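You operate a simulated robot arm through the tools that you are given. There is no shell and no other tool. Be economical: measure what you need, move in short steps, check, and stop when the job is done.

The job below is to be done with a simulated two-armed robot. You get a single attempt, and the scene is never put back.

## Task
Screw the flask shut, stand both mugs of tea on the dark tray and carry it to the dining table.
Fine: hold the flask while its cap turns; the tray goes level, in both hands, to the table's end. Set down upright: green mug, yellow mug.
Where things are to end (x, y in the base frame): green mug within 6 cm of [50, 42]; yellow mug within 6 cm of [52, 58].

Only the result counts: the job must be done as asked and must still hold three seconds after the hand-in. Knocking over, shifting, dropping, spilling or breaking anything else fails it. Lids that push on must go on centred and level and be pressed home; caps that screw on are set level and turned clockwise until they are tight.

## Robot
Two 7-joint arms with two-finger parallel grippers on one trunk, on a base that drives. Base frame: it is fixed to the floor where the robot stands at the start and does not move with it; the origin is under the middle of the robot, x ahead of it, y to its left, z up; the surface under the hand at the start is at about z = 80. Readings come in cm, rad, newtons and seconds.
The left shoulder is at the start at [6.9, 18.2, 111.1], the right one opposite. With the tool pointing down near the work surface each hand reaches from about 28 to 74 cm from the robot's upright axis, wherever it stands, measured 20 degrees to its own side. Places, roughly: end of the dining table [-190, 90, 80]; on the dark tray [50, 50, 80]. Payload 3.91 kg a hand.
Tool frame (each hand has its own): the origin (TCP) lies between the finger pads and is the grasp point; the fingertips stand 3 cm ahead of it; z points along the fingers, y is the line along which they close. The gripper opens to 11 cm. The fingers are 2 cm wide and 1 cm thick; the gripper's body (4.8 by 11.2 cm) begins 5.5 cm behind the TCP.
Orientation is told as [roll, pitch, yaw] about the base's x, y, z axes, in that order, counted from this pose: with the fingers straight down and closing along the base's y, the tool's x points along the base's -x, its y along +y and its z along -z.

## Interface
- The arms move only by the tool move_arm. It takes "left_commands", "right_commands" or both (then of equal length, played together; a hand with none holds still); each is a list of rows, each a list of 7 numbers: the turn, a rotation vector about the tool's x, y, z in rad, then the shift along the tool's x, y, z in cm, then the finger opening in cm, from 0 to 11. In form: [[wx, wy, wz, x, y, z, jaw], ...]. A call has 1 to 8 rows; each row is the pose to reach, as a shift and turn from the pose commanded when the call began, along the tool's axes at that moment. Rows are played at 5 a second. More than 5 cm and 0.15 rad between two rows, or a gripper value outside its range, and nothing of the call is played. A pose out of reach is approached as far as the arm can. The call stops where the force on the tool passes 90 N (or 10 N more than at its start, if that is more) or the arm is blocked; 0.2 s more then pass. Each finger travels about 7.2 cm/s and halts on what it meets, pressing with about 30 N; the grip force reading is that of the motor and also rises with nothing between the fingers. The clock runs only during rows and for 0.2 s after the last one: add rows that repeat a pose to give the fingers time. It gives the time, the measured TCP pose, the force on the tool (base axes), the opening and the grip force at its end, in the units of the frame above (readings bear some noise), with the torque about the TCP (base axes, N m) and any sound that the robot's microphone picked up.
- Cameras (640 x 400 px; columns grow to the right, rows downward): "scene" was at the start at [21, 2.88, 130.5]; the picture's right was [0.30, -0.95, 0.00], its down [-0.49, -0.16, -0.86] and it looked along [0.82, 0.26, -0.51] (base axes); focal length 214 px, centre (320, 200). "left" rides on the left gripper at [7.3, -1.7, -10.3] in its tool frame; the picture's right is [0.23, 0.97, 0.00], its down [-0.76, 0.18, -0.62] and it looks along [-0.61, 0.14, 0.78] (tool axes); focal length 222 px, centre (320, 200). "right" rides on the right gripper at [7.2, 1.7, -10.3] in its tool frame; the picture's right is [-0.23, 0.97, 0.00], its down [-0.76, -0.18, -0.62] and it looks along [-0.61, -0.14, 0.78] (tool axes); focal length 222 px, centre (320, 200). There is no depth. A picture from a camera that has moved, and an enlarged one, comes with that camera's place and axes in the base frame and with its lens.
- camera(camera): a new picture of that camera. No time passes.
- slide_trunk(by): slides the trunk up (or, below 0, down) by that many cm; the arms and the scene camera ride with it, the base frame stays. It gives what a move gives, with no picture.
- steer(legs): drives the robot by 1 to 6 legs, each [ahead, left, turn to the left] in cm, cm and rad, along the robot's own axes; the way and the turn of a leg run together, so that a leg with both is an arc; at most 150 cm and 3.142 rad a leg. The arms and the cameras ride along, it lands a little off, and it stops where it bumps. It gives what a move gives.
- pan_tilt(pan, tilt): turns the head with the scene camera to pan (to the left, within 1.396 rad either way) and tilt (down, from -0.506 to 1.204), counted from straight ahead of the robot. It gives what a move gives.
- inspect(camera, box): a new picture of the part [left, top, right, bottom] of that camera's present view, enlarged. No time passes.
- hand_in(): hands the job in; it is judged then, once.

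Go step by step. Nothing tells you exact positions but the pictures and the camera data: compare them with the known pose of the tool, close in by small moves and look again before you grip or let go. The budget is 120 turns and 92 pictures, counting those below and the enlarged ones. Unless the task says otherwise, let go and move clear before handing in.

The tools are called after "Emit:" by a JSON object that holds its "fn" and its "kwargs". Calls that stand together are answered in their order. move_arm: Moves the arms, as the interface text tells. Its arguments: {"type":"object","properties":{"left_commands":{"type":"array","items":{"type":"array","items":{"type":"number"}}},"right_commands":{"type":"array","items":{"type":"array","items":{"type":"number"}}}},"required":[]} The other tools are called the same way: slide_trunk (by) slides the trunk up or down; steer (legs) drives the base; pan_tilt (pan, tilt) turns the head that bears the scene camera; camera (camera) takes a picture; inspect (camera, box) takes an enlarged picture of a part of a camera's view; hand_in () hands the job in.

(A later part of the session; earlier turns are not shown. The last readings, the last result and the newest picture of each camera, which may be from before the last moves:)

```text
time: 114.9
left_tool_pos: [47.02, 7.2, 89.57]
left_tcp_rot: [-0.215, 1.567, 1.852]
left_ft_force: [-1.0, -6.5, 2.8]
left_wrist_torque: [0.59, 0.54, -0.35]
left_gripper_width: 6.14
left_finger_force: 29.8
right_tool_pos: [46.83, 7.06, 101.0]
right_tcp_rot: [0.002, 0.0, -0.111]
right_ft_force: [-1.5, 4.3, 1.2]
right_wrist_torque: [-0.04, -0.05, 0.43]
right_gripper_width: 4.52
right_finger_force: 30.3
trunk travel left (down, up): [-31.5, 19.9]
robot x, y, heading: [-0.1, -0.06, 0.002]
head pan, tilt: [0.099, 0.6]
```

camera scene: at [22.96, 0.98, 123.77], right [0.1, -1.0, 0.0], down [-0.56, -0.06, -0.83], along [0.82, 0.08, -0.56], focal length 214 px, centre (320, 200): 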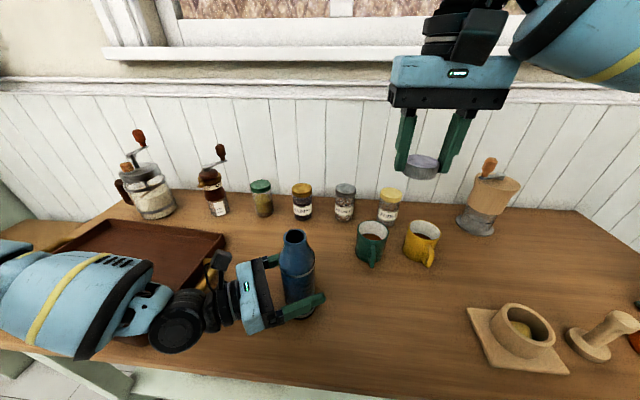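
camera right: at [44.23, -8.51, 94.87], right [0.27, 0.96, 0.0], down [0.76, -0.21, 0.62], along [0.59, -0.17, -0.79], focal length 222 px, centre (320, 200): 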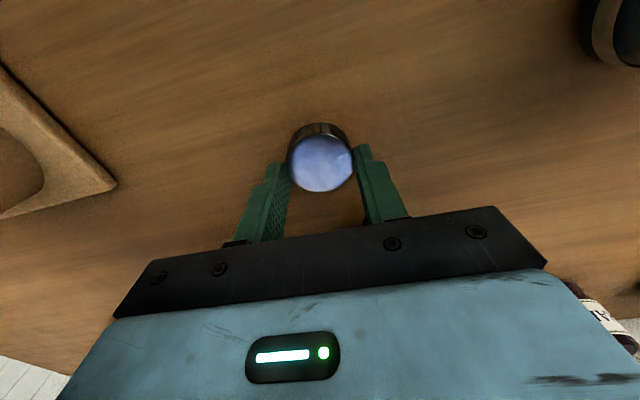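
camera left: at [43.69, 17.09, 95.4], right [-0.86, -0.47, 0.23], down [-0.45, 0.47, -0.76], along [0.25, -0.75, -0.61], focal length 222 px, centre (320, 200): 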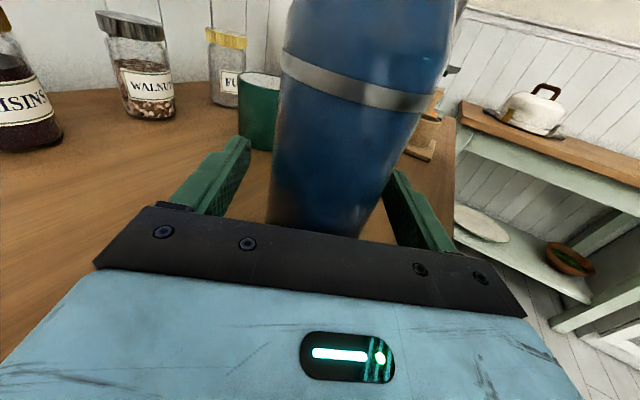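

Emit:
{"fn": "move_arm", "kwargs": {"left_commands": [[0, 0, 0, 0, 0, 0, 5], [0, 0, 0, 0, 0, 0, 5], [0, 0, 0, 0, 0, 0, 5], [0, 0, 0, 0, 0, 0, 5], [0, 0, 0, 0, 0, 0, 5], [0, 0, 0, 0, 0, 0, 5], [0, 0, 0, 0, 0, 0, 5]], "right_commands": [[0, 0, 0.149, 0, 0, 0.01, 3.5], [0, 0, 0.298, 0, 0, 0.02, 3.5], [0, 0, 0.447, 0, 0, 0.02, 3.5], [0, 0, 0.596, 0, 0, 0.02, 3.5], [0, 0, 0.745, 0, 0, 0.02, 3.5], [0, 0, 0.894, 0, 0, 0.02, 3.5], [0, 0, 1.03, 0, 0, 0.02, 3.5]]}}

Emit:
{"fn": "move_arm", "kwargs": {"left_commands": [[0, 0, 0, 0, 0, 0, 5], [0, 0, 0, 0, 0, 0, 5], [0, 0, 0, 0, 0, 0, 5], [0, 0, 0, 0, 0, 0, 5], [0, 0, 0, 0, 0, 0, 5], [0, 0, 0, 0, 0, 0, 5], [0, 0, 0, 0, 0, 0, 5], [0, 0, 0, 0, 0, 0, 5]], "right_commands": [[0, 0, 0, 0, 0, 0, 5.5], [0, 0, 0, 0, 0, 0, 7], [0, 0, -0.149, 0, 0, 0, 7], [0, 0, -0.298, 0, 0, 0, 7], [0, 0, -0.447, 0, 0, 0, 7], [0, 0, -0.596, 0, 0, -1, 7], [0, 0, -0.745, 0, 0, -3, 7], [0, 0, -0.894, 0, 0, -6, 7]]}}

Emit:
{"fn": "inspect", "kwargs": {"camera": "scene", "box": [240, 180, 340, 280]}}

```text
time: 116.5
left_tool_pos: [46.93, 7.21, 89.6]
left_tcp_rot: [-0.486, 1.567, 1.579]
left_ft_force: [-9.5, -3.1, -1.0]
left_wrist_torque: [0.25, -0.41, -0.89]
left_gripper_width: 6.09
left_finger_force: 30.0
right_tool_pos: [47.11, 7.0, 101.14]
right_tcp_rot: [0.001, 0.002, -1.14]
right_ft_force: [7.1, 2.4, 0.3]
right_wrist_torque: [0.06, -0.29, 0.91]
right_gripper_width: 4.56
right_finger_force: 30.0
trunk travel left (down, up): [-31.5, 19.9]
robot x, y, heading: [0.12, 0.23, -0.001]
head pan, tilt: [0.099, 0.6]
```

```text
time: 118.3
left_tool_pos: [47.06, 7.22, 89.6]
left_tcp_rot: [-0.169, 1.566, 1.901]
left_ft_force: [-0.5, 1.5, 2.1]
left_wrist_torque: [0.28, 0.21, -0.01]
left_gripper_width: 6.11
left_finger_force: 30.2
right_tool_pos: [47.01, 6.98, 106.95]
right_tcp_rot: [0.001, 0.001, -0.245]
right_ft_force: [0.2, 0.4, 0.8]
right_wrist_torque: [-0.01, -0.02, -0.02]
right_gripper_width: 7.0
right_finger_force: 0.1
trunk travel left (down, up): [-31.5, 19.9]
robot x, y, heading: [-0.06, -0.37, -0.002]
head pan, tilt: [0.099, 0.6]
```

```text
4.00 times, centred on (290, 230) of scene
camera zoom: at [22.93, 0.99, 123.78], right [0.1, -1.0, 0.0], down [-0.56, -0.06, -0.83], along [0.82, 0.08, -0.56], focal length 858 px, centre (440, 80)
```

zoom: 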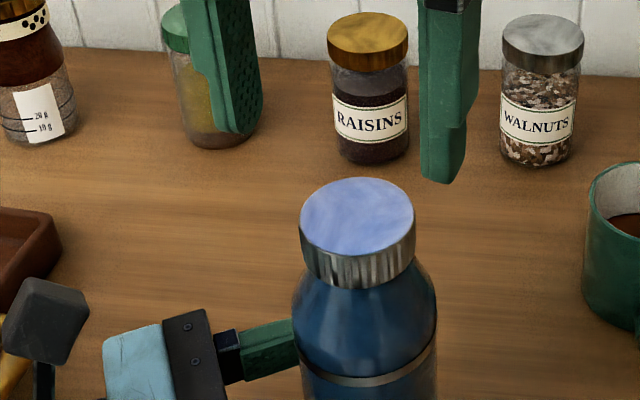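

The cap is seated level and no longer descends at 0.9 N m, so it is tight. I release the flask with the left hand, back off, and lift both hands clear.

Emit:
{"fn": "move_arm", "kwargs": {"left_commands": [[0, 0, 0, 0, 0, 0, 6.3], [0, 0, 0, 0, 0, 0, 7], [0, 0, 0, 0, 0, 0, 9], [0, 0, 0, 0, 0, 0, 10.5], [0, 0, 0, 0, 0, -2, 10.5], [0, 0, 0, 0.5, 0, -4.5, 10.5], [0, 0, 0, 2, 0, -7, 10.5], [0, 0, 0, 4, 0, -9, 10.5]], "right_commands": [[0, 0, 0, 0, 0, -1, 8], [0, 0, 0, 0, 0, -3, 8], [0, 0, 0, 0, 0, -5, 8], [0, 0, 0, 0, -2, -7, 8], [0, 0, 0, 0, -5, -7, 8], [0, 0, 0, 0, -8, -7, 8], [0, 0, 0, 0, -11, -7, 8], [0, 0, 0, 0, -14, -7, 8]]}}

Emit:
{"fn": "slide_trunk", "kwargs": {"by": 6}}

Emit:
{"fn": "camera", "kwargs": {"camera": "scene"}}

```text
time: 120.1
left_tool_pos: [42.76, 15.15, 93.68]
left_tcp_rot: [-0.642, 1.568, 1.425]
left_ft_force: [0.8, 0.7, 0.2]
left_wrist_torque: [-0.03, 0.0, 0.03]
left_gripper_width: 10.5
left_finger_force: 0.1
right_tool_pos: [43.49, -6.75, 114.04]
right_tcp_rot: [0.002, 0.0, -0.246]
right_ft_force: [0.1, 0.0, 0.4]
right_wrist_torque: [0.03, 0.0, -0.03]
right_gripper_width: 7.98
right_finger_force: 0.1
trunk travel left (down, up): [-31.5, 19.9]
robot x, y, heading: [0.25, 0.08, 0.002]
head pan, tilt: [0.099, 0.6]
```

```text
time: 121.1
left_tool_pos: [42.69, 15.14, 99.52]
left_tcp_rot: [-0.045, 1.567, 2.026]
left_ft_force: [0.1, 0.6, 0.5]
left_wrist_torque: [-0.03, -0.02, -0.01]
left_gripper_width: 10.52
left_finger_force: 0.0
right_tool_pos: [43.79, -6.61, 119.99]
right_tcp_rot: [0.0, 0.001, -0.247]
right_ft_force: [0.5, -0.1, -0.3]
right_wrist_torque: [-0.01, -0.03, 0.0]
right_gripper_width: 8.0
right_finger_force: 0.0
trunk travel left (down, up): [-37.5, 13.9]
robot x, y, heading: [-0.59, -0.06, -0.003]
head pan, tilt: [0.099, 0.6]
```

```text
21 pictures are left
camera scene: at [21.25, 0.99, 129.95], right [0.1, -1.0, 0.0], down [-0.56, -0.06, -0.82], along [0.82, 0.08, -0.57], focal length 214 px, centre (320, 200)
```

scene: 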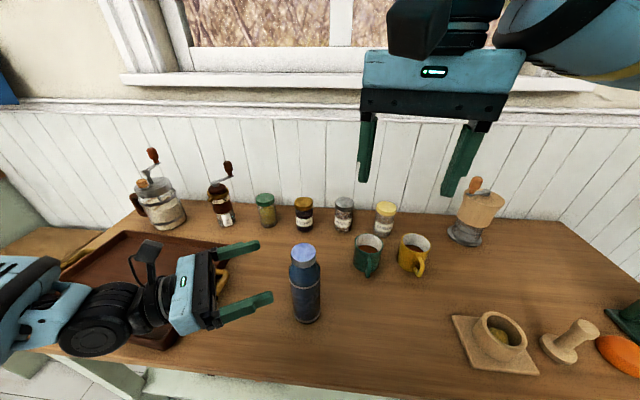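

The flask is closed and standing, with everything else in place. I swing the left hand back to fingers-down and up out of the way.

Emit:
{"fn": "move_arm", "kwargs": {"left_commands": [[-0.0922, -0.0546, 0.0922, 3, 0, -2, 10.5], [-0.1844, -0.1092, 0.1844, 6, 0, -4, 10.5], [-0.2766, -0.1638, 0.2766, 9, 0, -6, 10.5], [-0.3688, -0.2184, 0.3688, 12, 0, -8, 10.5], [-0.461, -0.273, 0.461, 14, 0, -9, 10.5], [-0.5532, -0.3276, 0.5532, 16, 0, -10, 10.5]]}}

Emit:
{"fn": "move_arm", "kwargs": {"left_commands": [[-0.0922, -0.0546, 0.0922, 0, 0, 0, 10.5], [-0.1844, -0.1092, 0.1844, 0, 0, 0, 10.5], [-0.2766, -0.1638, 0.2766, 0, 0, 0, 10.5], [-0.3688, -0.2184, 0.3688, 0, 0, 0, 10.5], [-0.461, -0.273, 0.461, 0, 0, 0, 10.5], [-0.5532, -0.3276, 0.5532, 0, 0, 0, 10.5]]}}

Emit:
{"fn": "move_arm", "kwargs": {"left_commands": [[-0.0922, -0.0546, 0.0922, 0, 0, 0, 10.5], [-0.1844, -0.1092, 0.1844, 0, 0, 0, 10.5], [-0.2766, -0.1638, 0.2766, 0, 0, 0, 10.5], [-0.3688, -0.2184, 0.3688, 0, 0, 0, 10.5], [-0.461, -0.273, 0.461, 0, 0, 0, 10.5]]}}

```text
time: 122.5
left_tool_pos: [32.86, 20.62, 99.2]
left_tcp_rot: [-0.801, 0.922, 0.716]
left_ft_force: [0.2, 0.2, 0.0]
left_wrist_torque: [0.02, 0.0, 0.0]
left_gripper_width: 10.5
left_finger_force: 0.1
left hand out of reach, approached as far as the arm can: row 1, 2, 3, 4, 5, 6
right_tool_pos: [43.56, -6.61, 120.0]
right_tcp_rot: [0.001, 0.0, -0.246]
right_ft_force: [0.2, 0.0, 0.1]
right_wrist_torque: [-0.01, 0.03, -0.04]
right_gripper_width: 8.04
right_finger_force: 0.1
trunk travel left (down, up): [-37.5, 13.9]
robot x, y, heading: [0.04, -0.41, -0.004]
head pan, tilt: [0.099, 0.6]
```

```text
time: 123.9
left_tool_pos: [28.82, 25.69, 89.48]
left_tcp_rot: [-0.462, 0.348, 0.381]
left_ft_force: [0.3, -0.1, -0.4]
left_wrist_torque: [0.0, -0.02, 0.01]
left_gripper_width: 10.52
left_finger_force: 0.0
left hand out of reach, approached as far as the arm can: row 1, 2, 3, 4, 5, 6
right_tool_pos: [43.57, -6.67, 120.05]
right_tcp_rot: [0.001, 0.001, -0.246]
right_ft_force: [-0.1, -0.2, 0.8]
right_wrist_torque: [0.02, 0.01, 0.04]
right_gripper_width: 7.97
right_finger_force: 0.1
trunk travel left (down, up): [-37.5, 13.9]
robot x, y, heading: [0.32, 0.17, -0.0]
head pan, tilt: [0.099, 0.6]
```

```text
time: 125.1
left_tool_pos: [26.44, 38.01, 85.41]
left_tcp_rot: [-0.186, -0.048, 0.028]
left_ft_force: [-0.4, 1.2, -0.5]
left_wrist_torque: [-0.02, 0.02, 0.0]
left_gripper_width: 10.51
left_finger_force: 0.1
left hand out of reach, approached as far as the arm can: row 1, 2, 3, 4, 5
right_tool_pos: [43.59, -6.75, 120.01]
right_tcp_rot: [-0.001, -0.001, -0.245]
right_ft_force: [0.0, -0.1, -0.3]
right_wrist_torque: [-0.03, -0.02, 0.0]
right_gripper_width: 8.0
right_finger_force: 0.0
trunk travel left (down, up): [-37.5, 13.9]
robot x, y, heading: [0.03, -0.02, 0.0]
head pan, tilt: [0.099, 0.6]
```

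Emit:
{"fn": "move_arm", "kwargs": {"left_commands": [[0, 0, 0, 0, -0.7, -3.7, 9], [-0.03, 0, 0, 0, -1.4, -7.4, 8], [-0.06, 0.01, 0, 0, -2.1, -11.1, 8], [-0.09, 0.02, 0, 0, -2.8, -14.8, 8], [-0.12, 0.03, 0, 0, -3.5, -18.5, 8], [-0.15, 0.04, 0, -2, -4.2, -22, 8], [-0.17, 0.048, 0, -4, -5, -26, 8], [-0.186, 0.048, 0, -6, -5.5, -29.5, 8]]}}

```text
time: 126.9
left_tool_pos: [32.42, 49.59, 115.03]
left_tcp_rot: [-0.021, 0.003, -0.003]
left_ft_force: [0.5, -0.1, -0.1]
left_wrist_torque: [0.0, 0.03, 0.04]
left_gripper_width: 8.02
left_finger_force: 0.0
left hand out of reach, approached as far as the arm can: row 1, 2, 3, 4, 5, 6, 7, 8
right_tool_pos: [43.67, -6.61, 119.95]
right_tcp_rot: [0.0, 0.001, -0.245]
right_ft_force: [-0.6, 0.2, 0.4]
right_wrist_torque: [0.03, -0.01, 0.0]
right_gripper_width: 7.98
right_finger_force: 0.0
trunk travel left (down, up): [-37.5, 13.9]
robot x, y, heading: [-0.11, -0.3, -0.004]
head pan, tilt: [0.099, 0.6]
```

Both hands are clear. Now the right hand goes over the green mug.

Emit:
{"fn": "move_arm", "kwargs": {"right_commands": [[0, 0, -0.04, -2.8, 0.5, 1, 11], [0, 0, -0.08, -5.6, 1.1, 3, 11], [0, 0, -0.12, -8.4, 1.6, 6, 11], [0, 0, -0.16, -11.2, 2.1, 9, 11], [0, 0, -0.2, -13.6, 2.6, 12, 11], [0, 0, -0.24, -15.5, 3, 15, 11], [0, 0, -0.245, -17, 3.3, 18, 11], [0, 0, -0.245, -18.25, 3.48, 21, 11]]}}

Emit:
{"fn": "camera", "kwargs": {"camera": "right"}}

```text
time: 128.7
left_tool_pos: [32.35, 49.48, 114.98]
left_tcp_rot: [-0.023, 0.003, -0.003]
left_ft_force: [0.5, -0.9, 0.7]
left_wrist_torque: [-0.01, -0.01, -0.02]
left_gripper_width: 7.99
left_finger_force: 0.1
right_tool_pos: [62.28, -7.75, 99.01]
right_tcp_rot: [0.002, -0.002, -0.002]
right_ft_force: [0.1, 0.0, -0.3]
right_wrist_torque: [-0.02, 0.05, -0.01]
right_gripper_width: 10.98
right_finger_force: 0.0
trunk travel left (down, up): [-37.5, 13.9]
robot x, y, heading: [-0.06, 0.11, -0.001]
head pan, tilt: [0.099, 0.6]
```

```text
20 pictures are left
camera right: at [54.91, -6.05, 109.3], right [0.23, 0.97, 0.0], down [0.76, -0.18, 0.62], along [0.61, -0.14, -0.78], focal length 222 px, centre (320, 200)
```

right: 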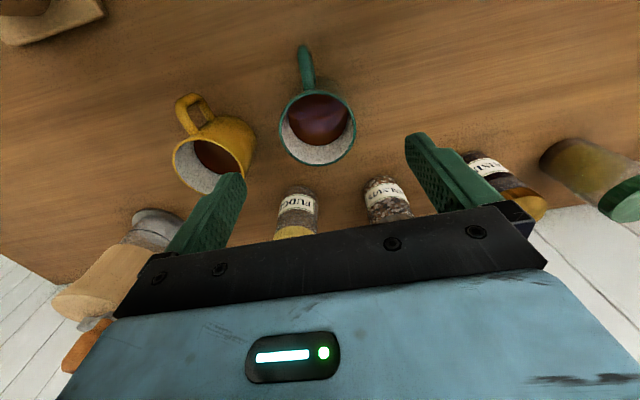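

The green mug's rim centre is at (62.3, -7.95), about 7.2 cm wide. I narrow the jaw slightly, descend and grip.

Emit:
{"fn": "move_arm", "kwargs": {"right_commands": [[0, 0, 0, 0, -0.2, 1, 9.4], [0, 0, 0, 0, -0.2, 3, 9.4], [0, 0, 0, 0, -0.2, 5, 9.4], [0, 0, 0, 0, -0.2, 7, 9.4], [0, 0, 0, 0, -0.2, 9, 9.4], [0, 0, 0, 0, -0.2, 11, 9.4], [0, 0, 0, 0, -0.2, 12.5, 9.4], [0, 0, 0, 0, -0.2, 13, 9.4]]}}

Emit:
{"fn": "move_arm", "kwargs": {"right_commands": [[0, 0, 0, 0, 0, 0, 8.4], [0, 0, 0, 0, 0, 0, 7.6], [0, 0, 0, 0, 0, 0, 6.8], [0, 0, 0, 0, 0, 0, 6], [0, 0, 0, 0, 0, 0, 5.5], [0, 0, 0, 0, 0, 0, 5.5]]}}

Emit:
{"fn": "camera", "kwargs": {"camera": "right"}}

```text
time: 130.5
left_tool_pos: [32.34, 49.48, 114.95]
left_tcp_rot: [-0.024, 0.005, -0.003]
left_ft_force: [-0.2, -0.6, 0.2]
left_wrist_torque: [0.02, 0.0, -0.01]
left_gripper_width: 8.0
left_finger_force: 0.1
right_tool_pos: [62.13, -8.0, 86.04]
right_tcp_rot: [0.001, 0.001, -0.002]
right_ft_force: [-0.5, 0.7, 0.5]
right_wrist_torque: [-0.04, -0.02, -0.06]
right_gripper_width: 9.43
right_finger_force: 0.0
trunk travel left (down, up): [-37.5, 13.9]
robot x, y, heading: [-0.04, -0.05, -0.0]
head pan, tilt: [0.099, 0.6]
```

```text
time: 131.9
left_tool_pos: [32.14, 49.63, 115.04]
left_tcp_rot: [-0.022, 0.003, -0.004]
left_ft_force: [-0.3, 0.2, -0.2]
left_wrist_torque: [-0.02, -0.02, 0.04]
left_gripper_width: 8.01
left_finger_force: 0.0
right_tool_pos: [62.16, -7.96, 85.98]
right_tcp_rot: [-0.001, 0.001, -0.001]
right_ft_force: [-1.6, -0.5, -1.0]
right_wrist_torque: [-0.07, 0.01, -0.05]
right_gripper_width: 7.54
right_finger_force: 29.9
trunk travel left (down, up): [-37.5, 13.9]
robot x, y, heading: [0.01, 0.38, -0.003]
head pan, tilt: [0.099, 0.6]
```

```text
19 pictures are left
camera right: at [54.82, -6.21, 96.35], right [0.23, 0.97, 0.0], down [0.76, -0.18, 0.62], along [0.61, -0.14, -0.78], focal length 222 px, centre (320, 200)
```

right: 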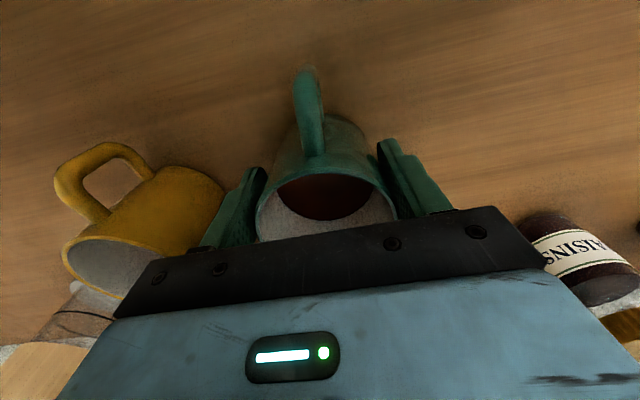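

The green mug is gripped at 7.5 cm. I lift it smoothly and bring it nearer.

Emit:
{"fn": "move_arm", "kwargs": {"right_commands": [[0, 0, 0, 0, 0, -0.4, 5.5], [0, 0, 0, 0, 0, -1.2, 5.5], [0, 0, 0, 0, 0, -2.4, 5.5], [0, 0, 0, 0, 0, -4, 5.5], [0, 0, 0, 0, 0, -6, 5.5], [0, 0, 0, 0, 0, -8, 5.5], [0, 0, 0, 0, 0, -10, 5.5], [0, 0, 0, 0, 0, -12, 5.5]]}}

Emit:
{"fn": "move_arm", "kwargs": {"right_commands": [[0, 0, 0, 0.5, 0, -2, 5.5], [0, 0, 0, 1.2, 0, -4, 5.5], [0, 0, 0, 2.2, 0, -6, 5.5], [0, 0, 0, 3.5, 0, -8, 5.5], [0, 0, 0, 5, 0, -10, 5.5], [0, 0, 0, 6.5, 0, -12, 5.5], [0, 0, 0, 7.5, 0, -13.5, 5.5], [0, 0, 0, 8, 0, -14.5, 5.5]]}}

Emit:
{"fn": "camera", "kwargs": {"camera": "scene"}}

```text
time: 133.7
left_tool_pos: [32.35, 49.55, 115.05]
left_tcp_rot: [-0.024, 0.004, -0.003]
left_ft_force: [0.0, -0.3, -0.1]
left_wrist_torque: [0.0, -0.01, -0.03]
left_gripper_width: 8.02
left_finger_force: 0.0
right_tool_pos: [62.14, -7.92, 97.99]
right_tcp_rot: [0.0, 0.001, -0.003]
right_ft_force: [-0.3, 0.5, -2.5]
right_wrist_torque: [0.0, -0.02, -0.02]
right_gripper_width: 7.51
right_finger_force: 30.1
trunk travel left (down, up): [-37.5, 13.9]
robot x, y, heading: [-0.29, -0.24, -0.009]
head pan, tilt: [0.099, 0.6]
```

```text
time: 135.5
left_tool_pos: [32.31, 49.48, 114.97]
left_tcp_rot: [-0.023, 0.005, -0.004]
left_ft_force: [0.3, 0.0, 0.7]
left_wrist_torque: [0.02, 0.01, 0.01]
left_gripper_width: 8.01
left_finger_force: 0.1
right_tool_pos: [54.03, -7.86, 112.53]
right_tcp_rot: [0.0, -0.002, -0.002]
right_ft_force: [0.3, 0.0, -2.0]
right_wrist_torque: [0.01, 0.02, 0.01]
right_gripper_width: 7.48
right_finger_force: 30.0
trunk travel left (down, up): [-37.5, 13.9]
robot x, y, heading: [-0.04, -0.39, -0.003]
head pan, tilt: [0.099, 0.6]
```

```text
18 pictures are left
camera scene: at [21.23, 0.98, 129.95], right [0.1, -1.0, 0.0], down [-0.56, -0.06, -0.83], along [0.82, 0.08, -0.56], focal length 214 px, centre (320, 200)
```

scene: 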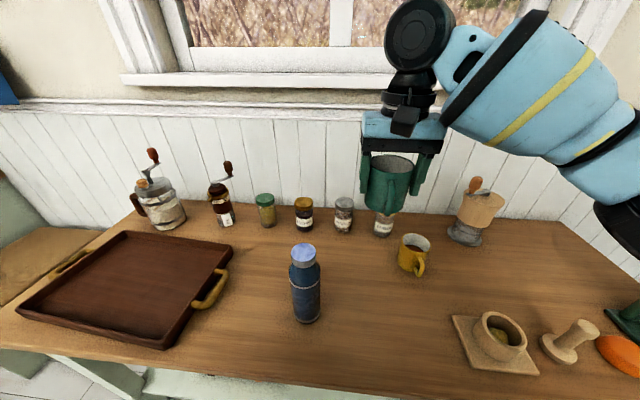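

The green mug is up and level. I tuck the left hand in and drive 45 cm left toward the tray.

Emit:
{"fn": "move_arm", "kwargs": {"left_commands": [[0, 0, 0, 0, -3, -0.5, 8], [0, 0, 0, 0, -6, -1, 8], [0, 0, 0, 0, -9, -1.5, 8], [0, 0, 0, 0, -12, -2, 8], [0, 0, 0, 0, -15, -2.5, 8], [0, 0, 0, 0, -18, -3, 8]]}}

Emit:
{"fn": "steer", "kwargs": {"legs": [[0, 45, 0]]}}

Emit:
{"fn": "camera", "kwargs": {"camera": "right"}}

```text
time: 136.9
left_tool_pos: [33.01, 50.75, 116.05]
left_tcp_rot: [-0.003, 0.003, 0.019]
left_ft_force: [0.4, -0.1, -0.6]
left_wrist_torque: [0.02, -0.01, 0.01]
left_gripper_width: 8.01
left_finger_force: 0.1
left hand out of reach, approached as far as the arm can: row 1, 2, 3, 4, 5, 6
right_tool_pos: [54.19, -7.93, 112.41]
right_tcp_rot: [0.0, 0.0, -0.001]
right_ft_force: [0.0, 0.3, -3.2]
right_wrist_torque: [-0.03, 0.01, 0.01]
right_gripper_width: 7.47
right_finger_force: 30.3
trunk travel left (down, up): [-37.5, 13.9]
robot x, y, heading: [0.17, -0.17, -0.001]
head pan, tilt: [0.099, 0.6]
```

```text
time: 141.4
left_tool_pos: [32.83, 95.55, 115.96]
left_tcp_rot: [-0.004, 0.002, 0.022]
left_ft_force: [0.0, 0.2, -0.1]
left_wrist_torque: [-0.02, 0.0, -0.02]
left_gripper_width: 8.04
left_finger_force: 0.0
right_tool_pos: [54.19, 37.09, 112.63]
right_tcp_rot: [-0.001, 0.001, 0.001]
right_ft_force: [-0.4, 0.6, -3.6]
right_wrist_torque: [0.0, -0.01, -0.02]
right_gripper_width: 7.48
right_finger_force: 30.5
trunk travel left (down, up): [-37.5, 13.9]
robot x, y, heading: [0.16, 44.72, -0.0]
head pan, tilt: [0.099, 0.6]
```

```text
17 pictures are left
camera right: at [46.87, 38.78, 122.9], right [0.23, 0.97, 0.0], down [0.76, -0.18, 0.62], along [0.61, -0.14, -0.78], focal length 222 px, centre (320, 200)
```

right: 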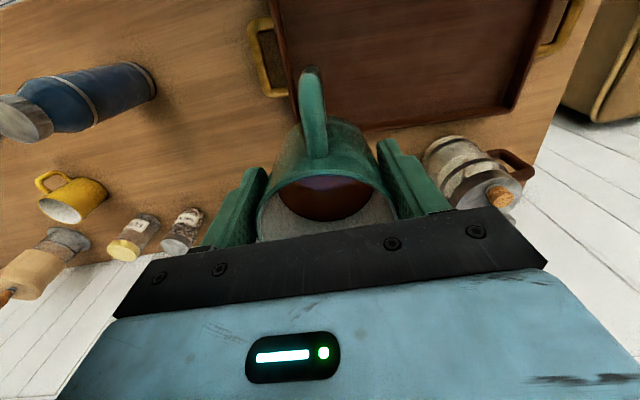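

The mug is level and the tray lies just ahead and below. I move over (50, 42) and lower.

Emit:
{"fn": "move_arm", "kwargs": {"right_commands": [[0, 0, 0, 0.5, 0.5, 1, 5.5], [0, 0, 0, 1.3, 1.4, 3, 5.5], [0, 0, 0, 2.2, 2.5, 6, 5.5], [0, 0, 0, 3, 3.5, 9.5, 5.5], [0, 0, 0, 3.7, 4.4, 13, 5.5], [0, 0, 0, 4.1, 4.9, 16.5, 5.5], [0, 0, 0, 4.1, 4.9, 19.5, 5.5], [0, 0, 0, 4.1, 4.9, 21.5, 5.5]]}}

Emit:
{"fn": "camera", "kwargs": {"camera": "scene"}}

```text
time: 143.2
left_tool_pos: [32.88, 95.66, 115.88]
left_tcp_rot: [-0.003, 0.002, 0.019]
left_ft_force: [-0.5, 0.5, -0.5]
left_wrist_torque: [0.0, -0.02, 0.0]
left_gripper_width: 7.98
left_finger_force: 0.0
right_tool_pos: [50.12, 42.06, 90.89]
right_tcp_rot: [0.002, 0.002, -0.001]
right_ft_force: [-0.3, -0.5, -2.6]
right_wrist_torque: [0.03, 0.01, 0.01]
right_gripper_width: 7.48
right_finger_force: 29.6
trunk travel left (down, up): [-37.5, 13.9]
robot x, y, heading: [-0.1, 45.2, -0.005]
head pan, tilt: [0.099, 0.6]
```

```text
16 pictures are left
camera scene: at [21.26, 45.88, 129.95], right [0.1, -0.99, 0.0], down [-0.56, -0.06, -0.82], along [0.82, 0.08, -0.57], focal length 214 px, centre (320, 200)
```

scene: 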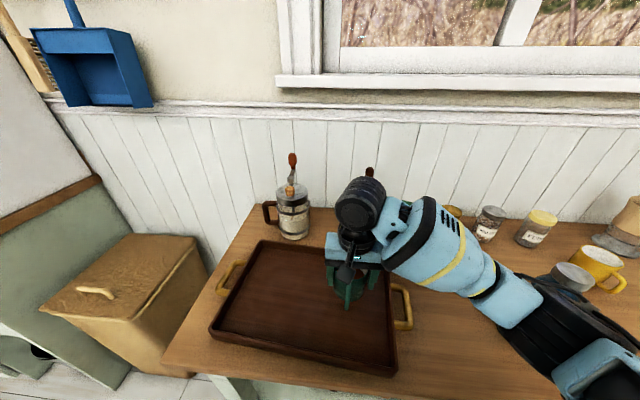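

Emit:
{"fn": "move_arm", "kwargs": {"right_commands": [[0, 0, 0, 0, 0, 0.6, 5.5], [0, 0, 0, 0, 0, 1.2, 5.5], [0, 0, 0, 0, 0, 1.8, 5.5], [0, 0, 0, 0, 0, 2.4, 5.5], [0, 0, 0, 0, 0, 2.9, 5.5], [0, 0, 0, 0, 0, 3.3, 5.5], [0, 0, 0, 0, 0, 3.3, 5.5]]}}

```text
time: 144.8
left_tool_pos: [32.86, 95.6, 115.95]
left_tcp_rot: [-0.003, 0.005, 0.021]
left_ft_force: [-0.3, -0.3, 0.0]
left_wrist_torque: [-0.01, 0.01, -0.03]
left_gripper_width: 7.99
left_finger_force: 0.1
right_tool_pos: [49.96, 42.01, 87.74]
right_tcp_rot: [0.0, 0.001, 0.0]
right_ft_force: [0.3, 0.4, -3.0]
right_wrist_torque: [0.0, 0.03, 0.01]
right_gripper_width: 7.47
right_finger_force: 30.1
trunk travel left (down, up): [-37.5, 13.9]
robot x, y, heading: [-0.1, 44.84, -0.003]
head pan, tilt: [0.099, 0.6]
```

Emit:
{"fn": "move_arm", "kwargs": {"right_commands": [[0, 0, 0, 0, 0, 0.2, 5.5], [0, 0, 0, 0, 0, 0.4, 5.5], [0, 0, 0, 0, 0, 0.6, 5.5], [0, 0, 0, 0, 0, 0.8, 5.5], [0, 0, 0, 0, 0, 0.9, 5.5], [0, 0, 0, 0, 0, 0.9, 5.5]]}}

```text
time: 146.2
left_tool_pos: [32.91, 95.53, 115.98]
left_tcp_rot: [-0.003, 0.003, 0.021]
left_ft_force: [-0.1, 0.1, -0.1]
left_wrist_torque: [0.01, 0.0, -0.02]
left_gripper_width: 7.99
left_finger_force: 0.0
right_tool_pos: [50.08, 42.11, 86.86]
right_tcp_rot: [-0.001, 0.002, 0.002]
right_ft_force: [-0.1, -0.7, -3.4]
right_wrist_torque: [0.02, 0.01, -0.01]
right_gripper_width: 7.46
right_finger_force: 30.2
trunk travel left (down, up): [-37.5, 13.9]
robot x, y, heading: [0.17, 44.63, -0.004]
head pan, tilt: [0.099, 0.6]
```

Still hanging free; I lower in smaller steps.

Emit:
{"fn": "move_arm", "kwargs": {"right_commands": [[0, 0, 0, 0, 0, 0.1, 5.5], [0, 0, 0, 0, 0, 0.2, 5.5], [0, 0, 0, 0, 0, 0.3, 5.5], [0, 0, 0, 0, 0, 0.4, 5.5], [0, 0, 0, 0, 0, 0.4, 5.5]]}}

```text
time: 147.4
left_tool_pos: [32.74, 95.54, 116.0]
left_tcp_rot: [-0.004, 0.001, 0.022]
left_ft_force: [-0.5, 0.3, -0.2]
left_wrist_torque: [-0.01, 0.01, -0.03]
left_gripper_width: 8.03
left_finger_force: 0.1
right_tool_pos: [50.05, 42.06, 86.66]
right_tcp_rot: [0.002, -0.001, -0.001]
right_ft_force: [0.3, -3.2, 19.5]
right_wrist_torque: [-0.38, -0.32, 0.25]
right_gripper_width: 7.44
right_finger_force: 30.6
trunk travel left (down, up): [-37.5, 13.9]
robot x, y, heading: [0.22, 44.8, -0.003]
head pan, tilt: [0.099, 0.6]
```

The mug has touched down on the tray. I ease, open and lift away.

Emit:
{"fn": "move_arm", "kwargs": {"right_commands": [[0, 0, 0, 0, 0, -0.12, 7.3], [0, 0, 0, 0, 0, -0.12, 7.8], [0, 0, 0, 0, 0, -0.12, 8.6], [0, 0, 0, 0, 0, -0.12, 9.4], [0, 0, 0, 0, 0, -2, 9.4], [0, 0, 0, 0, 0, -5, 9.4], [0, 0, 0, 0, 0, -9, 9.4], [0, 0, 0, 0, 0, -13, 9.4]]}}

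Emit:
{"fn": "move_arm", "kwargs": {"right_commands": [[0, 0, 0, 0, 0, -4, 9.4], [0, 0, 0, 0, 0, -8, 9.4], [0, 0, 0, 0, 0, -10, 9.4]]}}

Emit:
{"fn": "camera", "kwargs": {"camera": "right"}}

```text
time: 149.2
left_tool_pos: [32.92, 95.63, 115.99]
left_tcp_rot: [-0.004, 0.003, 0.019]
left_ft_force: [-0.3, -0.3, 0.2]
left_wrist_torque: [0.0, 0.03, -0.06]
left_gripper_width: 8.0
left_finger_force: 0.1
right_tool_pos: [49.91, 42.01, 99.51]
right_tcp_rot: [0.0, 0.001, -0.001]
right_ft_force: [-1.2, -0.1, 0.4]
right_wrist_torque: [0.01, 0.02, -0.02]
right_gripper_width: 9.42
right_finger_force: 0.1
trunk travel left (down, up): [-37.5, 13.9]
robot x, y, heading: [0.12, 44.62, 0.007]
head pan, tilt: [0.099, 0.6]
```

```text
time: 150.0
left_tool_pos: [32.85, 95.6, 116.09]
left_tcp_rot: [-0.002, 0.002, 0.02]
left_ft_force: [0.1, -0.3, 0.1]
left_wrist_torque: [0.03, -0.03, -0.03]
left_gripper_width: 7.99
left_finger_force: 0.1
right_tool_pos: [50.0, 42.08, 109.5]
right_tcp_rot: [-0.001, 0.0, 0.0]
right_ft_force: [0.6, 0.2, 1.0]
right_wrist_torque: [0.02, 0.0, -0.02]
right_gripper_width: 9.42
right_finger_force: 0.1
trunk travel left (down, up): [-37.5, 13.9]
robot x, y, heading: [0.17, 44.77, -0.002]
head pan, tilt: [0.099, 0.6]
```

```text
15 pictures are left
camera right: at [42.72, 43.72, 119.9], right [0.23, 0.97, 0.0], down [0.76, -0.18, 0.62], along [0.61, -0.14, -0.78], focal length 222 px, centre (320, 200)
```

right: 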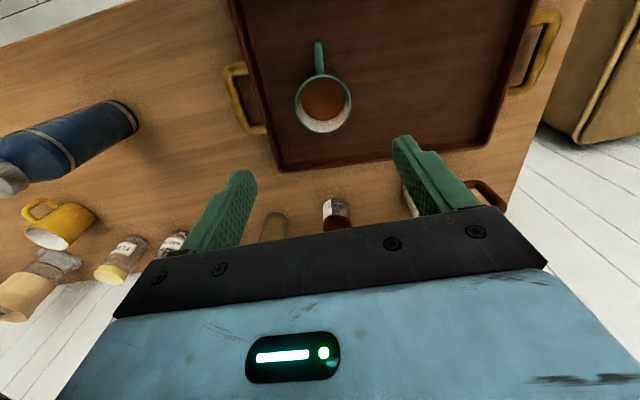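

The green mug stands at (50, 42). I drive back right and go over the yellow mug.

Emit:
{"fn": "steer", "kwargs": {"legs": [[0, -45, 0]]}}

Emit:
{"fn": "move_arm", "kwargs": {"right_commands": [[0, 0, 0, -2, -2.5, 0, 10.5], [0, 0, 0, -4, -5, 1, 10.5], [0, 0, 0, -6, -7.5, 2, 10.5], [0, 0, 0, -8, -10, 4, 10.5], [0, 0, 0, -10, -12.5, 6, 10.5], [0, 0, 0, -12, -14.5, 8, 10.5], [0, 0, 0, -13, -16.2, 9.5, 10.5]]}}

Emit:
{"fn": "camera", "kwargs": {"camera": "right"}}

```text
time: 154.4
left_tool_pos: [32.83, 50.56, 116.01]
left_tcp_rot: [-0.003, 0.003, 0.02]
left_ft_force: [0.2, -1.0, 0.1]
left_wrist_torque: [0.02, -0.03, 0.02]
left_gripper_width: 7.99
left_finger_force: 0.0
right_tool_pos: [50.07, -3.03, 109.52]
right_tcp_rot: [0.0, 0.001, -0.003]
right_ft_force: [-0.7, -0.4, -0.5]
right_wrist_torque: [-0.03, -0.02, -0.01]
right_gripper_width: 9.41
right_finger_force: 0.0
trunk travel left (down, up): [-37.5, 13.9]
robot x, y, heading: [0.27, -0.08, -0.0]
head pan, tilt: [0.099, 0.6]
```

```text
time: 156.1
left_tool_pos: [32.86, 50.6, 115.9]
left_tcp_rot: [-0.002, 0.004, 0.02]
left_ft_force: [0.1, 1.1, 0.4]
left_wrist_torque: [-0.02, 0.01, 0.02]
left_gripper_width: 8.0
left_finger_force: 0.2
right_tool_pos: [63.05, -19.38, 99.92]
right_tcp_rot: [0.0, 0.0, 0.0]
right_ft_force: [-0.1, 0.4, -0.1]
right_wrist_torque: [0.02, 0.02, 0.03]
right_gripper_width: 10.53
right_finger_force: 0.0
trunk travel left (down, up): [-37.5, 13.9]
robot x, y, heading: [0.41, -0.16, -0.0]
head pan, tilt: [0.099, 0.6]
```

```text
14 pictures are left
camera right: at [55.8, -17.6, 110.29], right [0.23, 0.97, 0.0], down [0.76, -0.18, 0.62], along [0.61, -0.14, -0.78], focal length 222 px, centre (320, 200)
```

right: 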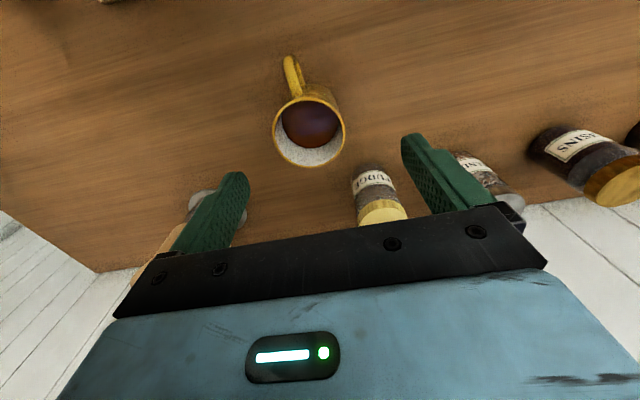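

The yellow mug's centre is at about (63.8, -20.5). I shift, descend and grip.

Emit:
{"fn": "move_arm", "kwargs": {"right_commands": [[0, 0, 0, -0.6, -1.1, 1, 9.6], [0, 0, 0, -0.6, -1.1, 3, 9.6], [0, 0, 0, -0.6, -1.1, 5, 9.6], [0, 0, 0, -0.6, -1.1, 7, 9.6], [0, 0, 0, -0.6, -1.1, 9, 9.6], [0, 0, 0, -0.6, -1.1, 11.5, 9.6], [0, 0, 0, -0.6, -1.1, 13.3, 9.6], [0, 0, 0, -0.6, -1.1, 13.9, 9.6]]}}

Emit:
{"fn": "move_arm", "kwargs": {"right_commands": [[0, 0, 0, 0, 0, 0, 8.4], [0, 0, 0, 0, 0, 0, 7.6], [0, 0, 0, 0, 0, 0, 6.8], [0, 0, 0, 0, 0, 0, 6], [0, 0, 0, 0, 0, 0, 5.5], [0, 0, 0, 0, 0, 0, 5.5]]}}

Emit:
{"fn": "camera", "kwargs": {"camera": "right"}}

```text
time: 157.8
left_tool_pos: [32.97, 50.55, 116.04]
left_tcp_rot: [-0.003, 0.004, 0.018]
left_ft_force: [0.4, 0.7, 0.8]
left_wrist_torque: [-0.03, -0.04, -0.01]
left_gripper_width: 7.99
left_finger_force: 0.1
right_tool_pos: [63.7, -20.24, 85.9]
right_tcp_rot: [0.001, -0.001, 0.0]
right_ft_force: [-0.1, 0.7, -0.5]
right_wrist_torque: [0.01, -0.02, 0.0]
right_gripper_width: 9.61
right_finger_force: 0.0
trunk travel left (down, up): [-37.5, 13.9]
robot x, y, heading: [-0.35, -0.07, 0.001]
head pan, tilt: [0.099, 0.6]
```

```text
time: 159.2
left_tool_pos: [33.0, 50.49, 115.98]
left_tcp_rot: [-0.004, 0.005, 0.021]
left_ft_force: [-0.3, 1.0, 0.0]
left_wrist_torque: [0.0, 0.01, -0.03]
left_gripper_width: 8.03
left_finger_force: 0.1
right_tool_pos: [63.6, -20.28, 86.12]
right_tcp_rot: [-0.001, 0.0, -0.001]
right_ft_force: [-1.0, -0.4, -0.2]
right_wrist_torque: [-0.07, 0.01, -0.01]
right_gripper_width: 7.57
right_finger_force: 30.0
trunk travel left (down, up): [-37.5, 13.9]
robot x, y, heading: [0.06, -0.12, 0.002]
head pan, tilt: [0.099, 0.6]
```

```text
13 pictures are left
camera right: at [56.35, -18.57, 96.4], right [0.23, 0.97, 0.0], down [0.76, -0.18, 0.62], along [0.61, -0.14, -0.78], focal length 222 px, centre (320, 200)
```

right: 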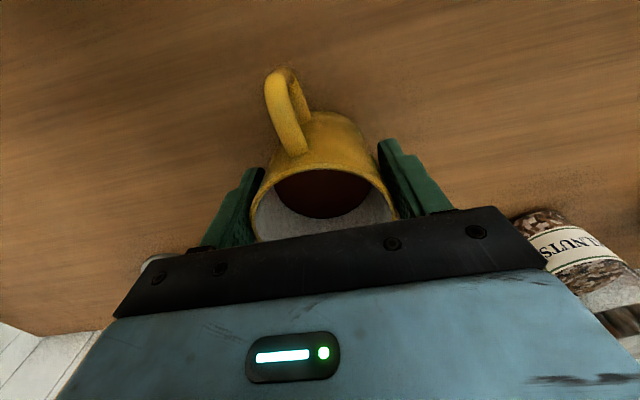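

The yellow mug is gripped. I lift, bring it nearer, and drive left 45.

Emit:
{"fn": "move_arm", "kwargs": {"right_commands": [[0, 0, 0, 0, 0, -0.4, 5.5], [0, 0, 0, 0, 0, -1.2, 5.5], [0, 0, 0, 0, 0, -2.4, 5.5], [0, 0, 0, 0, 0, -4, 5.5], [0, 0, 0, 0, 0, -6, 5.5], [0, 0, 0, 0, 0, -8, 5.5], [0, 0, 0, 0, 0, -10, 5.5], [0, 0, 0, 0, 0, -12, 5.5]]}}

Emit:
{"fn": "move_arm", "kwargs": {"right_commands": [[0, 0, 0, 0.5, 0.6, -2, 5.5], [0, 0, 0, 1.2, 1.6, -4, 5.5], [0, 0, 0, 2.4, 3, -6, 5.5], [0, 0, 0, 4, 5, -8.5, 5.5], [0, 0, 0, 5.6, 7, -11, 5.5], [0, 0, 0, 7.2, 9, -13.5, 5.5], [0, 0, 0, 8.4, 10.5, -15, 5.5], [0, 0, 0, 9, 11.3, -16, 5.5]]}}

Emit:
{"fn": "steer", "kwargs": {"legs": [[0, 45, 0]]}}

```text
time: 161.1
left_tool_pos: [32.97, 50.59, 115.89]
left_tcp_rot: [-0.002, 0.005, 0.021]
left_ft_force: [0.2, -0.3, -0.2]
left_wrist_torque: [0.02, -0.03, -0.02]
left_gripper_width: 7.99
left_finger_force: 0.1
right_tool_pos: [63.68, -20.16, 98.07]
right_tcp_rot: [0.001, 0.003, -0.003]
right_ft_force: [0.3, 0.0, -2.6]
right_wrist_torque: [-0.01, 0.03, -0.02]
right_gripper_width: 7.51
right_finger_force: 30.0
trunk travel left (down, up): [-37.5, 13.9]
robot x, y, heading: [-0.2, 0.11, -0.002]
head pan, tilt: [0.099, 0.6]
```

```text
time: 162.8
left_tool_pos: [32.9, 50.61, 115.97]
left_tcp_rot: [-0.005, 0.002, 0.019]
left_ft_force: [0.8, -0.2, 0.1]
left_wrist_torque: [-0.02, -0.02, 0.0]
left_gripper_width: 7.98
left_finger_force: 0.0
right_tool_pos: [54.69, -9.02, 114.08]
right_tcp_rot: [0.002, 0.002, -0.002]
right_ft_force: [-0.6, 0.0, -3.1]
right_wrist_torque: [-0.04, 0.0, -0.01]
right_gripper_width: 7.47
right_finger_force: 29.6
trunk travel left (down, up): [-37.5, 13.9]
robot x, y, heading: [0.01, -0.12, -0.001]
head pan, tilt: [0.099, 0.6]
```

```text
time: 167.3
left_tool_pos: [33.02, 95.69, 115.9]
left_tcp_rot: [-0.004, 0.004, 0.018]
left_ft_force: [0.2, -0.1, -0.9]
left_wrist_torque: [0.02, 0.01, 0.05]
left_gripper_width: 8.01
left_finger_force: 0.0
right_tool_pos: [54.66, 36.16, 114.05]
right_tcp_rot: [0.0, 0.002, -0.003]
right_ft_force: [0.4, 1.1, -2.3]
right_wrist_torque: [0.01, 0.0, -0.01]
right_gripper_width: 7.48
right_finger_force: 30.1
trunk travel left (down, up): [-37.5, 13.9]
robot x, y, heading: [0.16, 45.21, -0.003]
head pan, tilt: [0.099, 0.6]
```

Now I move over (52, 58) at height, then lower.

Emit:
{"fn": "move_arm", "kwargs": {"right_commands": [[0, 0, 0, 0.1, 1, 0, 5.5], [0, 0, 0, 0.4, 3.2, 0, 5.5], [0, 0, 0, 0.8, 6.4, 0, 5.5], [0, 0, 0, 1.3, 10, 0, 5.5], [0, 0, 0, 1.8, 13.6, 0, 5.5], [0, 0, 0, 2.2, 17.2, 0, 5.5], [0, 0, 0, 2.5, 20.2, 0.5, 5.5], [0, 0, 0, 2.65, 21.85, 1.5, 5.5]]}}

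Emit:
{"fn": "move_arm", "kwargs": {"right_commands": [[0, 0, 0, 0, 0, 1.5, 5.5], [0, 0, 0, 0, 0, 4, 5.5], [0, 0, 0, 0, 0, 7, 5.5], [0, 0, 0, 0, 0, 10, 5.5], [0, 0, 0, 0, 0, 13, 5.5], [0, 0, 0, 0, 0, 16, 5.5], [0, 0, 0, 0, 0, 19, 5.5], [0, 0, 0, 0, 0, 21, 5.5]]}}

Emit:
{"fn": "camera", "kwargs": {"camera": "right"}}

```text
time: 169.2
left_tool_pos: [33.13, 95.81, 115.87]
left_tcp_rot: [-0.002, 0.003, 0.018]
left_ft_force: [-1.2, 0.0, 0.3]
left_wrist_torque: [0.0, -0.03, 0.01]
left_gripper_width: 8.03
left_finger_force: 0.1
right_tool_pos: [57.54, 50.37, 113.02]
right_tcp_rot: [0.032, 0.021, -0.156]
right_ft_force: [-0.4, -0.3, -3.0]
right_wrist_torque: [0.0, 0.05, 0.0]
right_gripper_width: 7.46
right_finger_force: 29.9
trunk travel left (down, up): [-37.5, 13.9]
robot x, y, heading: [-0.22, 45.09, -0.001]
head pan, tilt: [0.099, 0.6]
stopped in row 8 (right hand): the arm was blocked; the commanded pose is now the measured one
```

```text
time: 171.1
left_tool_pos: [33.18, 95.68, 115.85]
left_tcp_rot: [-0.002, 0.005, 0.018]
left_ft_force: [0.2, 0.2, -0.1]
left_wrist_torque: [0.01, -0.02, 0.01]
left_gripper_width: 8.01
left_finger_force: 0.0
right_tool_pos: [57.18, 51.37, 92.1]
right_tcp_rot: [0.031, 0.02, -0.152]
right_ft_force: [0.5, 0.0, -2.4]
right_wrist_torque: [0.01, 0.0, -0.01]
right_gripper_width: 7.46
right_finger_force: 30.3
trunk travel left (down, up): [-37.5, 13.9]
robot x, y, heading: [-0.14, 45.37, -0.006]
head pan, tilt: [0.099, 0.6]
```

```text
12 pictures are left
camera right: at [50.34, 53.83, 102.55], right [0.37, 0.93, 0.03], down [0.73, -0.31, 0.6], along [0.57, -0.21, -0.8], focal length 222 px, centre (320, 200)
```

right: 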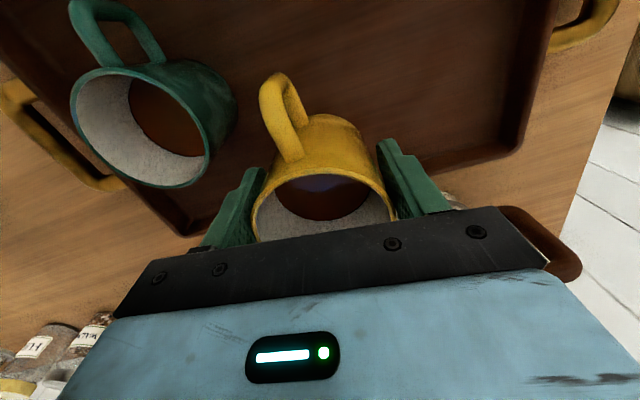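

The right arm bumped the robot's own head region reaching across, but the mug is still level. I lift it back up, straighten the hand, bring the left hand in, then drive farther left.

Emit:
{"fn": "move_arm", "kwargs": {"right_commands": [[0, 0, 0, 0, 0, -1.5, 5.5], [0, 0, 0, 0, 0, -4, 5.5], [0, 0, 0, 0, 0, -7, 5.5], [0, 0, 0, 0, 0, -10, 5.5], [0.01, -0.005, -0.04, -0.5, -1, -13, 5.5], [0.02, -0.01, -0.08, -0.5, -2, -16, 5.5], [0.031, -0.02, -0.12, -0.5, -3, -19, 5.5], [0.031, -0.02, -0.152, -0.5, -4, -21, 5.5]], "left_commands": [[0, 0, 0, -1.5, 0, 0, 8], [0, 0, 0, -3, 0, 0, 8], [0, 0, 0, -4.5, -0.5, -0.5, 8], [0, 0, 0, -6, -1.5, -1, 8], [0, 0, 0, -7.5, -3, -1.5, 8], [0, 0, 0, -9, -5, -2, 8], [0, 0, 0, -10.5, -7.5, -2, 8], [0, 0, 0, -12, -10, -2, 8]]}}

Emit:
{"fn": "steer", "kwargs": {"legs": [[0, 12, 0]]}}

```text
time: 172.8
left_tool_pos: [44.91, 94.1, 117.73]
left_tcp_rot: [-0.011, 0.006, 0.006]
left_ft_force: [0.2, -0.7, 0.1]
left_wrist_torque: [0.03, 0.03, 0.01]
left_gripper_width: 7.99
left_finger_force: 0.0
left hand out of reach, approached as far as the arm can: row 4, 5, 6, 7, 8
right_tool_pos: [57.59, 46.49, 112.77]
right_tcp_rot: [0.003, -0.002, 0.0]
right_ft_force: [0.5, 0.3, -4.2]
right_wrist_torque: [0.03, 0.06, 0.03]
right_gripper_width: 7.42
right_finger_force: 30.7
trunk travel left (down, up): [-37.5, 13.9]
robot x, y, heading: [-0.29, 45.17, -0.001]
head pan, tilt: [0.099, 0.6]
```

```text
time: 174.6
left_tool_pos: [44.93, 106.32, 117.8]
left_tcp_rot: [-0.013, 0.003, 0.004]
left_ft_force: [-0.1, -0.4, -0.2]
left_wrist_torque: [-0.02, -0.01, 0.01]
left_gripper_width: 8.0
left_finger_force: 0.1
right_tool_pos: [57.45, 58.65, 112.83]
right_tcp_rot: [0.001, -0.005, 0.001]
right_ft_force: [0.0, 0.2, -2.8]
right_wrist_torque: [-0.01, -0.03, 0.02]
right_gripper_width: 7.44
right_finger_force: 30.0
trunk travel left (down, up): [-37.5, 13.9]
robot x, y, heading: [-0.22, 56.83, 0.001]
head pan, tilt: [0.099, 0.6]
```

Emit:
{"fn": "move_arm", "kwargs": {"right_commands": [[0, 0, 0, 0.5, -0.2, 1, 5.5], [0, 0, 0, 1.5, -0.4, 3, 5.5], [0, 0, 0, 2.7, -0.65, 6, 5.5], [0, 0, 0, 3.8, -0.65, 9, 5.5], [0, 0, 0, 4.7, -0.65, 12, 5.5], [0, 0, 0, 5.3, -0.65, 15.5, 5.5], [0, 0, 0, 5.4, -0.65, 18.5, 5.5], [0, 0, 0, 5.4, -0.65, 21.5, 5.5]]}}

Emit:
{"fn": "camera", "kwargs": {"camera": "scene"}}

```text
time: 176.4
left_tool_pos: [44.76, 106.18, 117.76]
left_tcp_rot: [-0.013, 0.003, 0.005]
left_ft_force: [1.1, 0.2, 0.5]
left_wrist_torque: [0.0, 0.01, 0.03]
left_gripper_width: 8.01
left_finger_force: 0.1
right_tool_pos: [52.15, 58.13, 91.21]
right_tcp_rot: [0.002, -0.003, 0.001]
right_ft_force: [0.0, 0.2, -3.3]
right_wrist_torque: [-0.02, 0.0, 0.01]
right_gripper_width: 7.41
right_finger_force: 30.1
trunk travel left (down, up): [-37.5, 13.9]
robot x, y, heading: [0.28, 57.13, 0.0]
head pan, tilt: [0.099, 0.6]
```

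```text
11 pictures are left
camera scene: at [21.36, 58.04, 129.94], right [0.1, -1.0, 0.0], down [-0.56, -0.06, -0.82], along [0.82, 0.08, -0.57], focal length 214 px, centre (320, 200)
```

scene: 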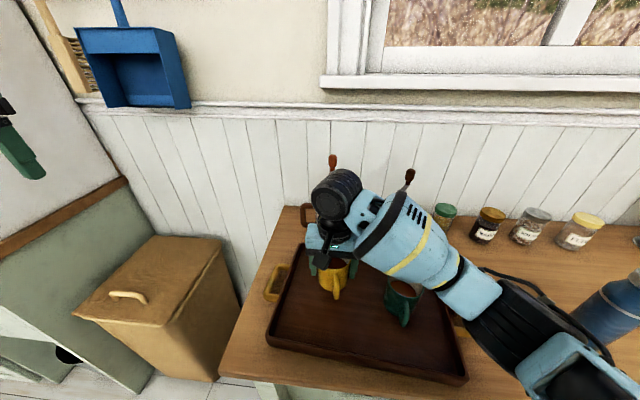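

The yellow mug hangs over its spot next to the green one. I lower to contact as before.

Emit:
{"fn": "move_arm", "kwargs": {"right_commands": [[0, 0, 0, 0, 0, 0.7, 5.5], [0, 0, 0, 0, 0, 1.5, 5.5], [0, 0, 0, 0, 0, 2.3, 5.5], [0, 0, 0, 0, 0, 3.0, 5.5], [0, 0, 0, 0, 0, 3.6, 5.5], [0, 0, 0, 0, 0, 4.0, 5.5], [0, 0, 0, 0, 0, 4.0, 5.5]]}}

Emit:
{"fn": "move_arm", "kwargs": {"right_commands": [[0, 0, 0, 0, 0, 0.12, 5.5], [0, 0, 0, 0, 0, 0.24, 5.5], [0, 0, 0, 0, 0, 0.36, 5.5], [0, 0, 0, 0, 0, 0.46, 5.5], [0, 0, 0, 0, 0, 0.46, 5.5]]}}

```text
time: 178.0
left_tool_pos: [44.83, 106.23, 117.87]
left_tcp_rot: [-0.014, 0.002, 0.006]
left_ft_force: [-0.8, -0.9, -0.4]
left_wrist_torque: [0.0, 0.0, -0.01]
left_gripper_width: 8.0
left_finger_force: 0.1
right_tool_pos: [52.16, 58.16, 87.27]
right_tcp_rot: [0.0, -0.004, 0.0]
right_ft_force: [-0.4, -0.2, -3.1]
right_wrist_torque: [0.01, 0.02, -0.01]
right_gripper_width: 7.45
right_finger_force: 29.9
trunk travel left (down, up): [-37.5, 13.9]
robot x, y, heading: [0.38, 56.91, 0.002]
head pan, tilt: [0.099, 0.6]
```

```text
time: 179.2
left_tool_pos: [44.88, 106.25, 117.85]
left_tcp_rot: [-0.01, 0.005, 0.005]
left_ft_force: [0.1, 0.3, -0.9]
left_wrist_torque: [-0.01, 0.02, 0.03]
left_gripper_width: 8.0
left_finger_force: 0.1
right_tool_pos: [52.26, 58.14, 86.85]
right_tcp_rot: [0.001, -0.005, 0.001]
right_ft_force: [1.2, 0.0, 1.3]
right_wrist_torque: [-0.01, 0.05, 0.0]
right_gripper_width: 7.44
right_finger_force: 30.0
trunk travel left (down, up): [-37.5, 13.9]
robot x, y, heading: [-0.04, 57.03, -0.001]
head pan, tilt: [0.099, 0.6]
```

It touches down. I release and lift away.

Emit:
{"fn": "move_arm", "kwargs": {"right_commands": [[0, 0, 0, 0, 0, 0.05, 7.3], [0, 0, 0, 0, 0, 0.05, 7.8], [0, 0, 0, 0, 0, 0.05, 8.6], [0, 0, 0, 0, 0, 0, 9.4], [0, 0, 0, 0, 0, -2, 9.4], [0, 0, 0, 0, 0, -5, 9.4], [0, 0, 0, 0, 0, -9, 9.4], [0, 0, 0, 0, 0, -13, 9.4]]}}

Emit:
{"fn": "move_arm", "kwargs": {"right_commands": [[0, 0, 0, 0, -3, -2, 9], [0, 0, 0, 0, -6, -4, 9], [0, 0, 0, 0, -9, -6, 9], [0, 0, 0, 0, -13, -6, 8], [0, 0, 0, 0, -17, -6, 8], [0, 0, 0, 0, -21, -6, 8], [0, 0, 0, 0, -25, -6, 8], [0, 0, 0, 0, -28, -6, 8]]}}

Emit:
{"fn": "steer", "kwargs": {"legs": [[0, -6.5, 0]]}}

Emit:
{"fn": "camera", "kwargs": {"camera": "scene"}}

```text
time: 181.0
left_tool_pos: [44.71, 106.2, 117.77]
left_tcp_rot: [-0.013, 0.002, 0.005]
left_ft_force: [-0.6, 0.5, -0.7]
left_wrist_torque: [-0.04, -0.02, -0.01]
left_gripper_width: 8.03
left_finger_force: 0.0
right_tool_pos: [52.17, 57.95, 99.96]
right_tcp_rot: [0.0, -0.004, 0.0]
right_ft_force: [0.0, 0.3, -0.1]
right_wrist_torque: [-0.02, -0.01, 0.01]
right_gripper_width: 9.39
right_finger_force: 0.1
trunk travel left (down, up): [-37.5, 13.9]
robot x, y, heading: [0.18, 56.95, -0.006]
head pan, tilt: [0.099, 0.6]
```

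```text
time: 182.8
left_tool_pos: [44.77, 106.09, 117.96]
left_tcp_rot: [-0.012, 0.004, 0.007]
left_ft_force: [-0.1, 0.0, -0.2]
left_wrist_torque: [0.02, 0.01, 0.02]
left_gripper_width: 7.99
left_finger_force: 0.1
right_tool_pos: [51.82, 29.9, 105.83]
right_tcp_rot: [0.003, -0.006, 0.0]
right_ft_force: [-0.3, 0.5, 0.4]
right_wrist_torque: [-0.01, -0.01, 0.0]
right_gripper_width: 8.01
right_finger_force: 0.1
trunk travel left (down, up): [-37.5, 13.9]
robot x, y, heading: [0.23, 57.03, 0.001]
head pan, tilt: [0.099, 0.6]
```

```text
time: 184.0
left_tool_pos: [44.79, 99.78, 117.82]
left_tcp_rot: [-0.011, 0.003, 0.005]
left_ft_force: [-0.1, -0.3, -0.6]
left_wrist_torque: [0.01, 0.01, 0.04]
left_gripper_width: 8.03
left_finger_force: 0.1
right_tool_pos: [51.92, 23.76, 105.79]
right_tcp_rot: [0.001, -0.004, -0.002]
right_ft_force: [-1.0, -0.3, 0.2]
right_wrist_torque: [-0.01, -0.01, -0.01]
right_gripper_width: 8.0
right_finger_force: 0.0
trunk travel left (down, up): [-37.5, 13.9]
robot x, y, heading: [-0.21, 50.61, 0.003]
head pan, tilt: [0.099, 0.6]
```

```text
10 pictures are left
camera scene: at [21.31, 51.61, 129.95], right [0.1, -1.0, 0.0], down [-0.56, -0.06, -0.83], along [0.82, 0.08, -0.56], focal length 214 px, centre (320, 200)
```

scene: 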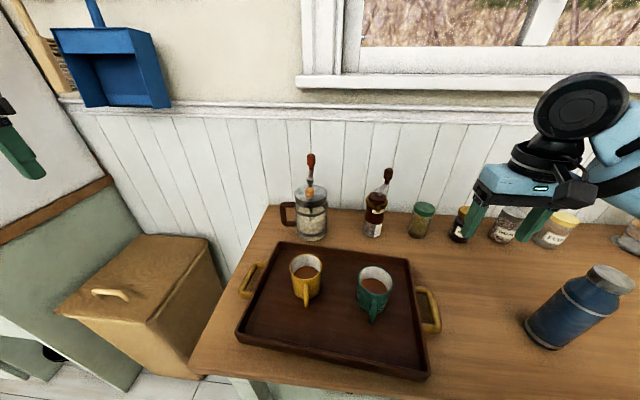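

Both mugs stand on the tray. Now I bring the hands over the handles: the right one near (49, 29), the left one near (52.8, 72.4).

Emit:
{"fn": "move_arm", "kwargs": {"right_commands": [[0, 0, 0.03, 0.5, 1, 1, 6], [0, 0, 0.06, 1, 2, 3, 6], [0, 0, 0.1, 1.6, 3, 5, 6], [0, 0, 0.1, 2.3, 4, 7, 6], [0, 0, 0.1, 2.9, 5.2, 9, 6], [0, 0, 0.1, 2.9, 5.2, 9, 6], [0, 0, 0.1, 2.9, 5.2, 9, 6], [0, 0, 0.1, 2.9, 5.2, 9, 6]], "left_commands": [[0, 0, 0.01, -1, -3, 0, 6], [0, 0, 0.02, -2, -6, 0, 6], [0, 0, 0.03, -3, -9, 1, 6], [0, 0, 0.05, -4, -12, 2, 6], [0, 0, 0.07, -5, -15.5, 4, 6], [0, 0, 0.08, -6, -19, 6, 6], [0, 0, 0.1, -7, -23, 9, 6], [0, 0, 0.1, -8, -27, 12, 6]]}}

```text
refused: row 7 steps farther than a row can; nothing moved
```

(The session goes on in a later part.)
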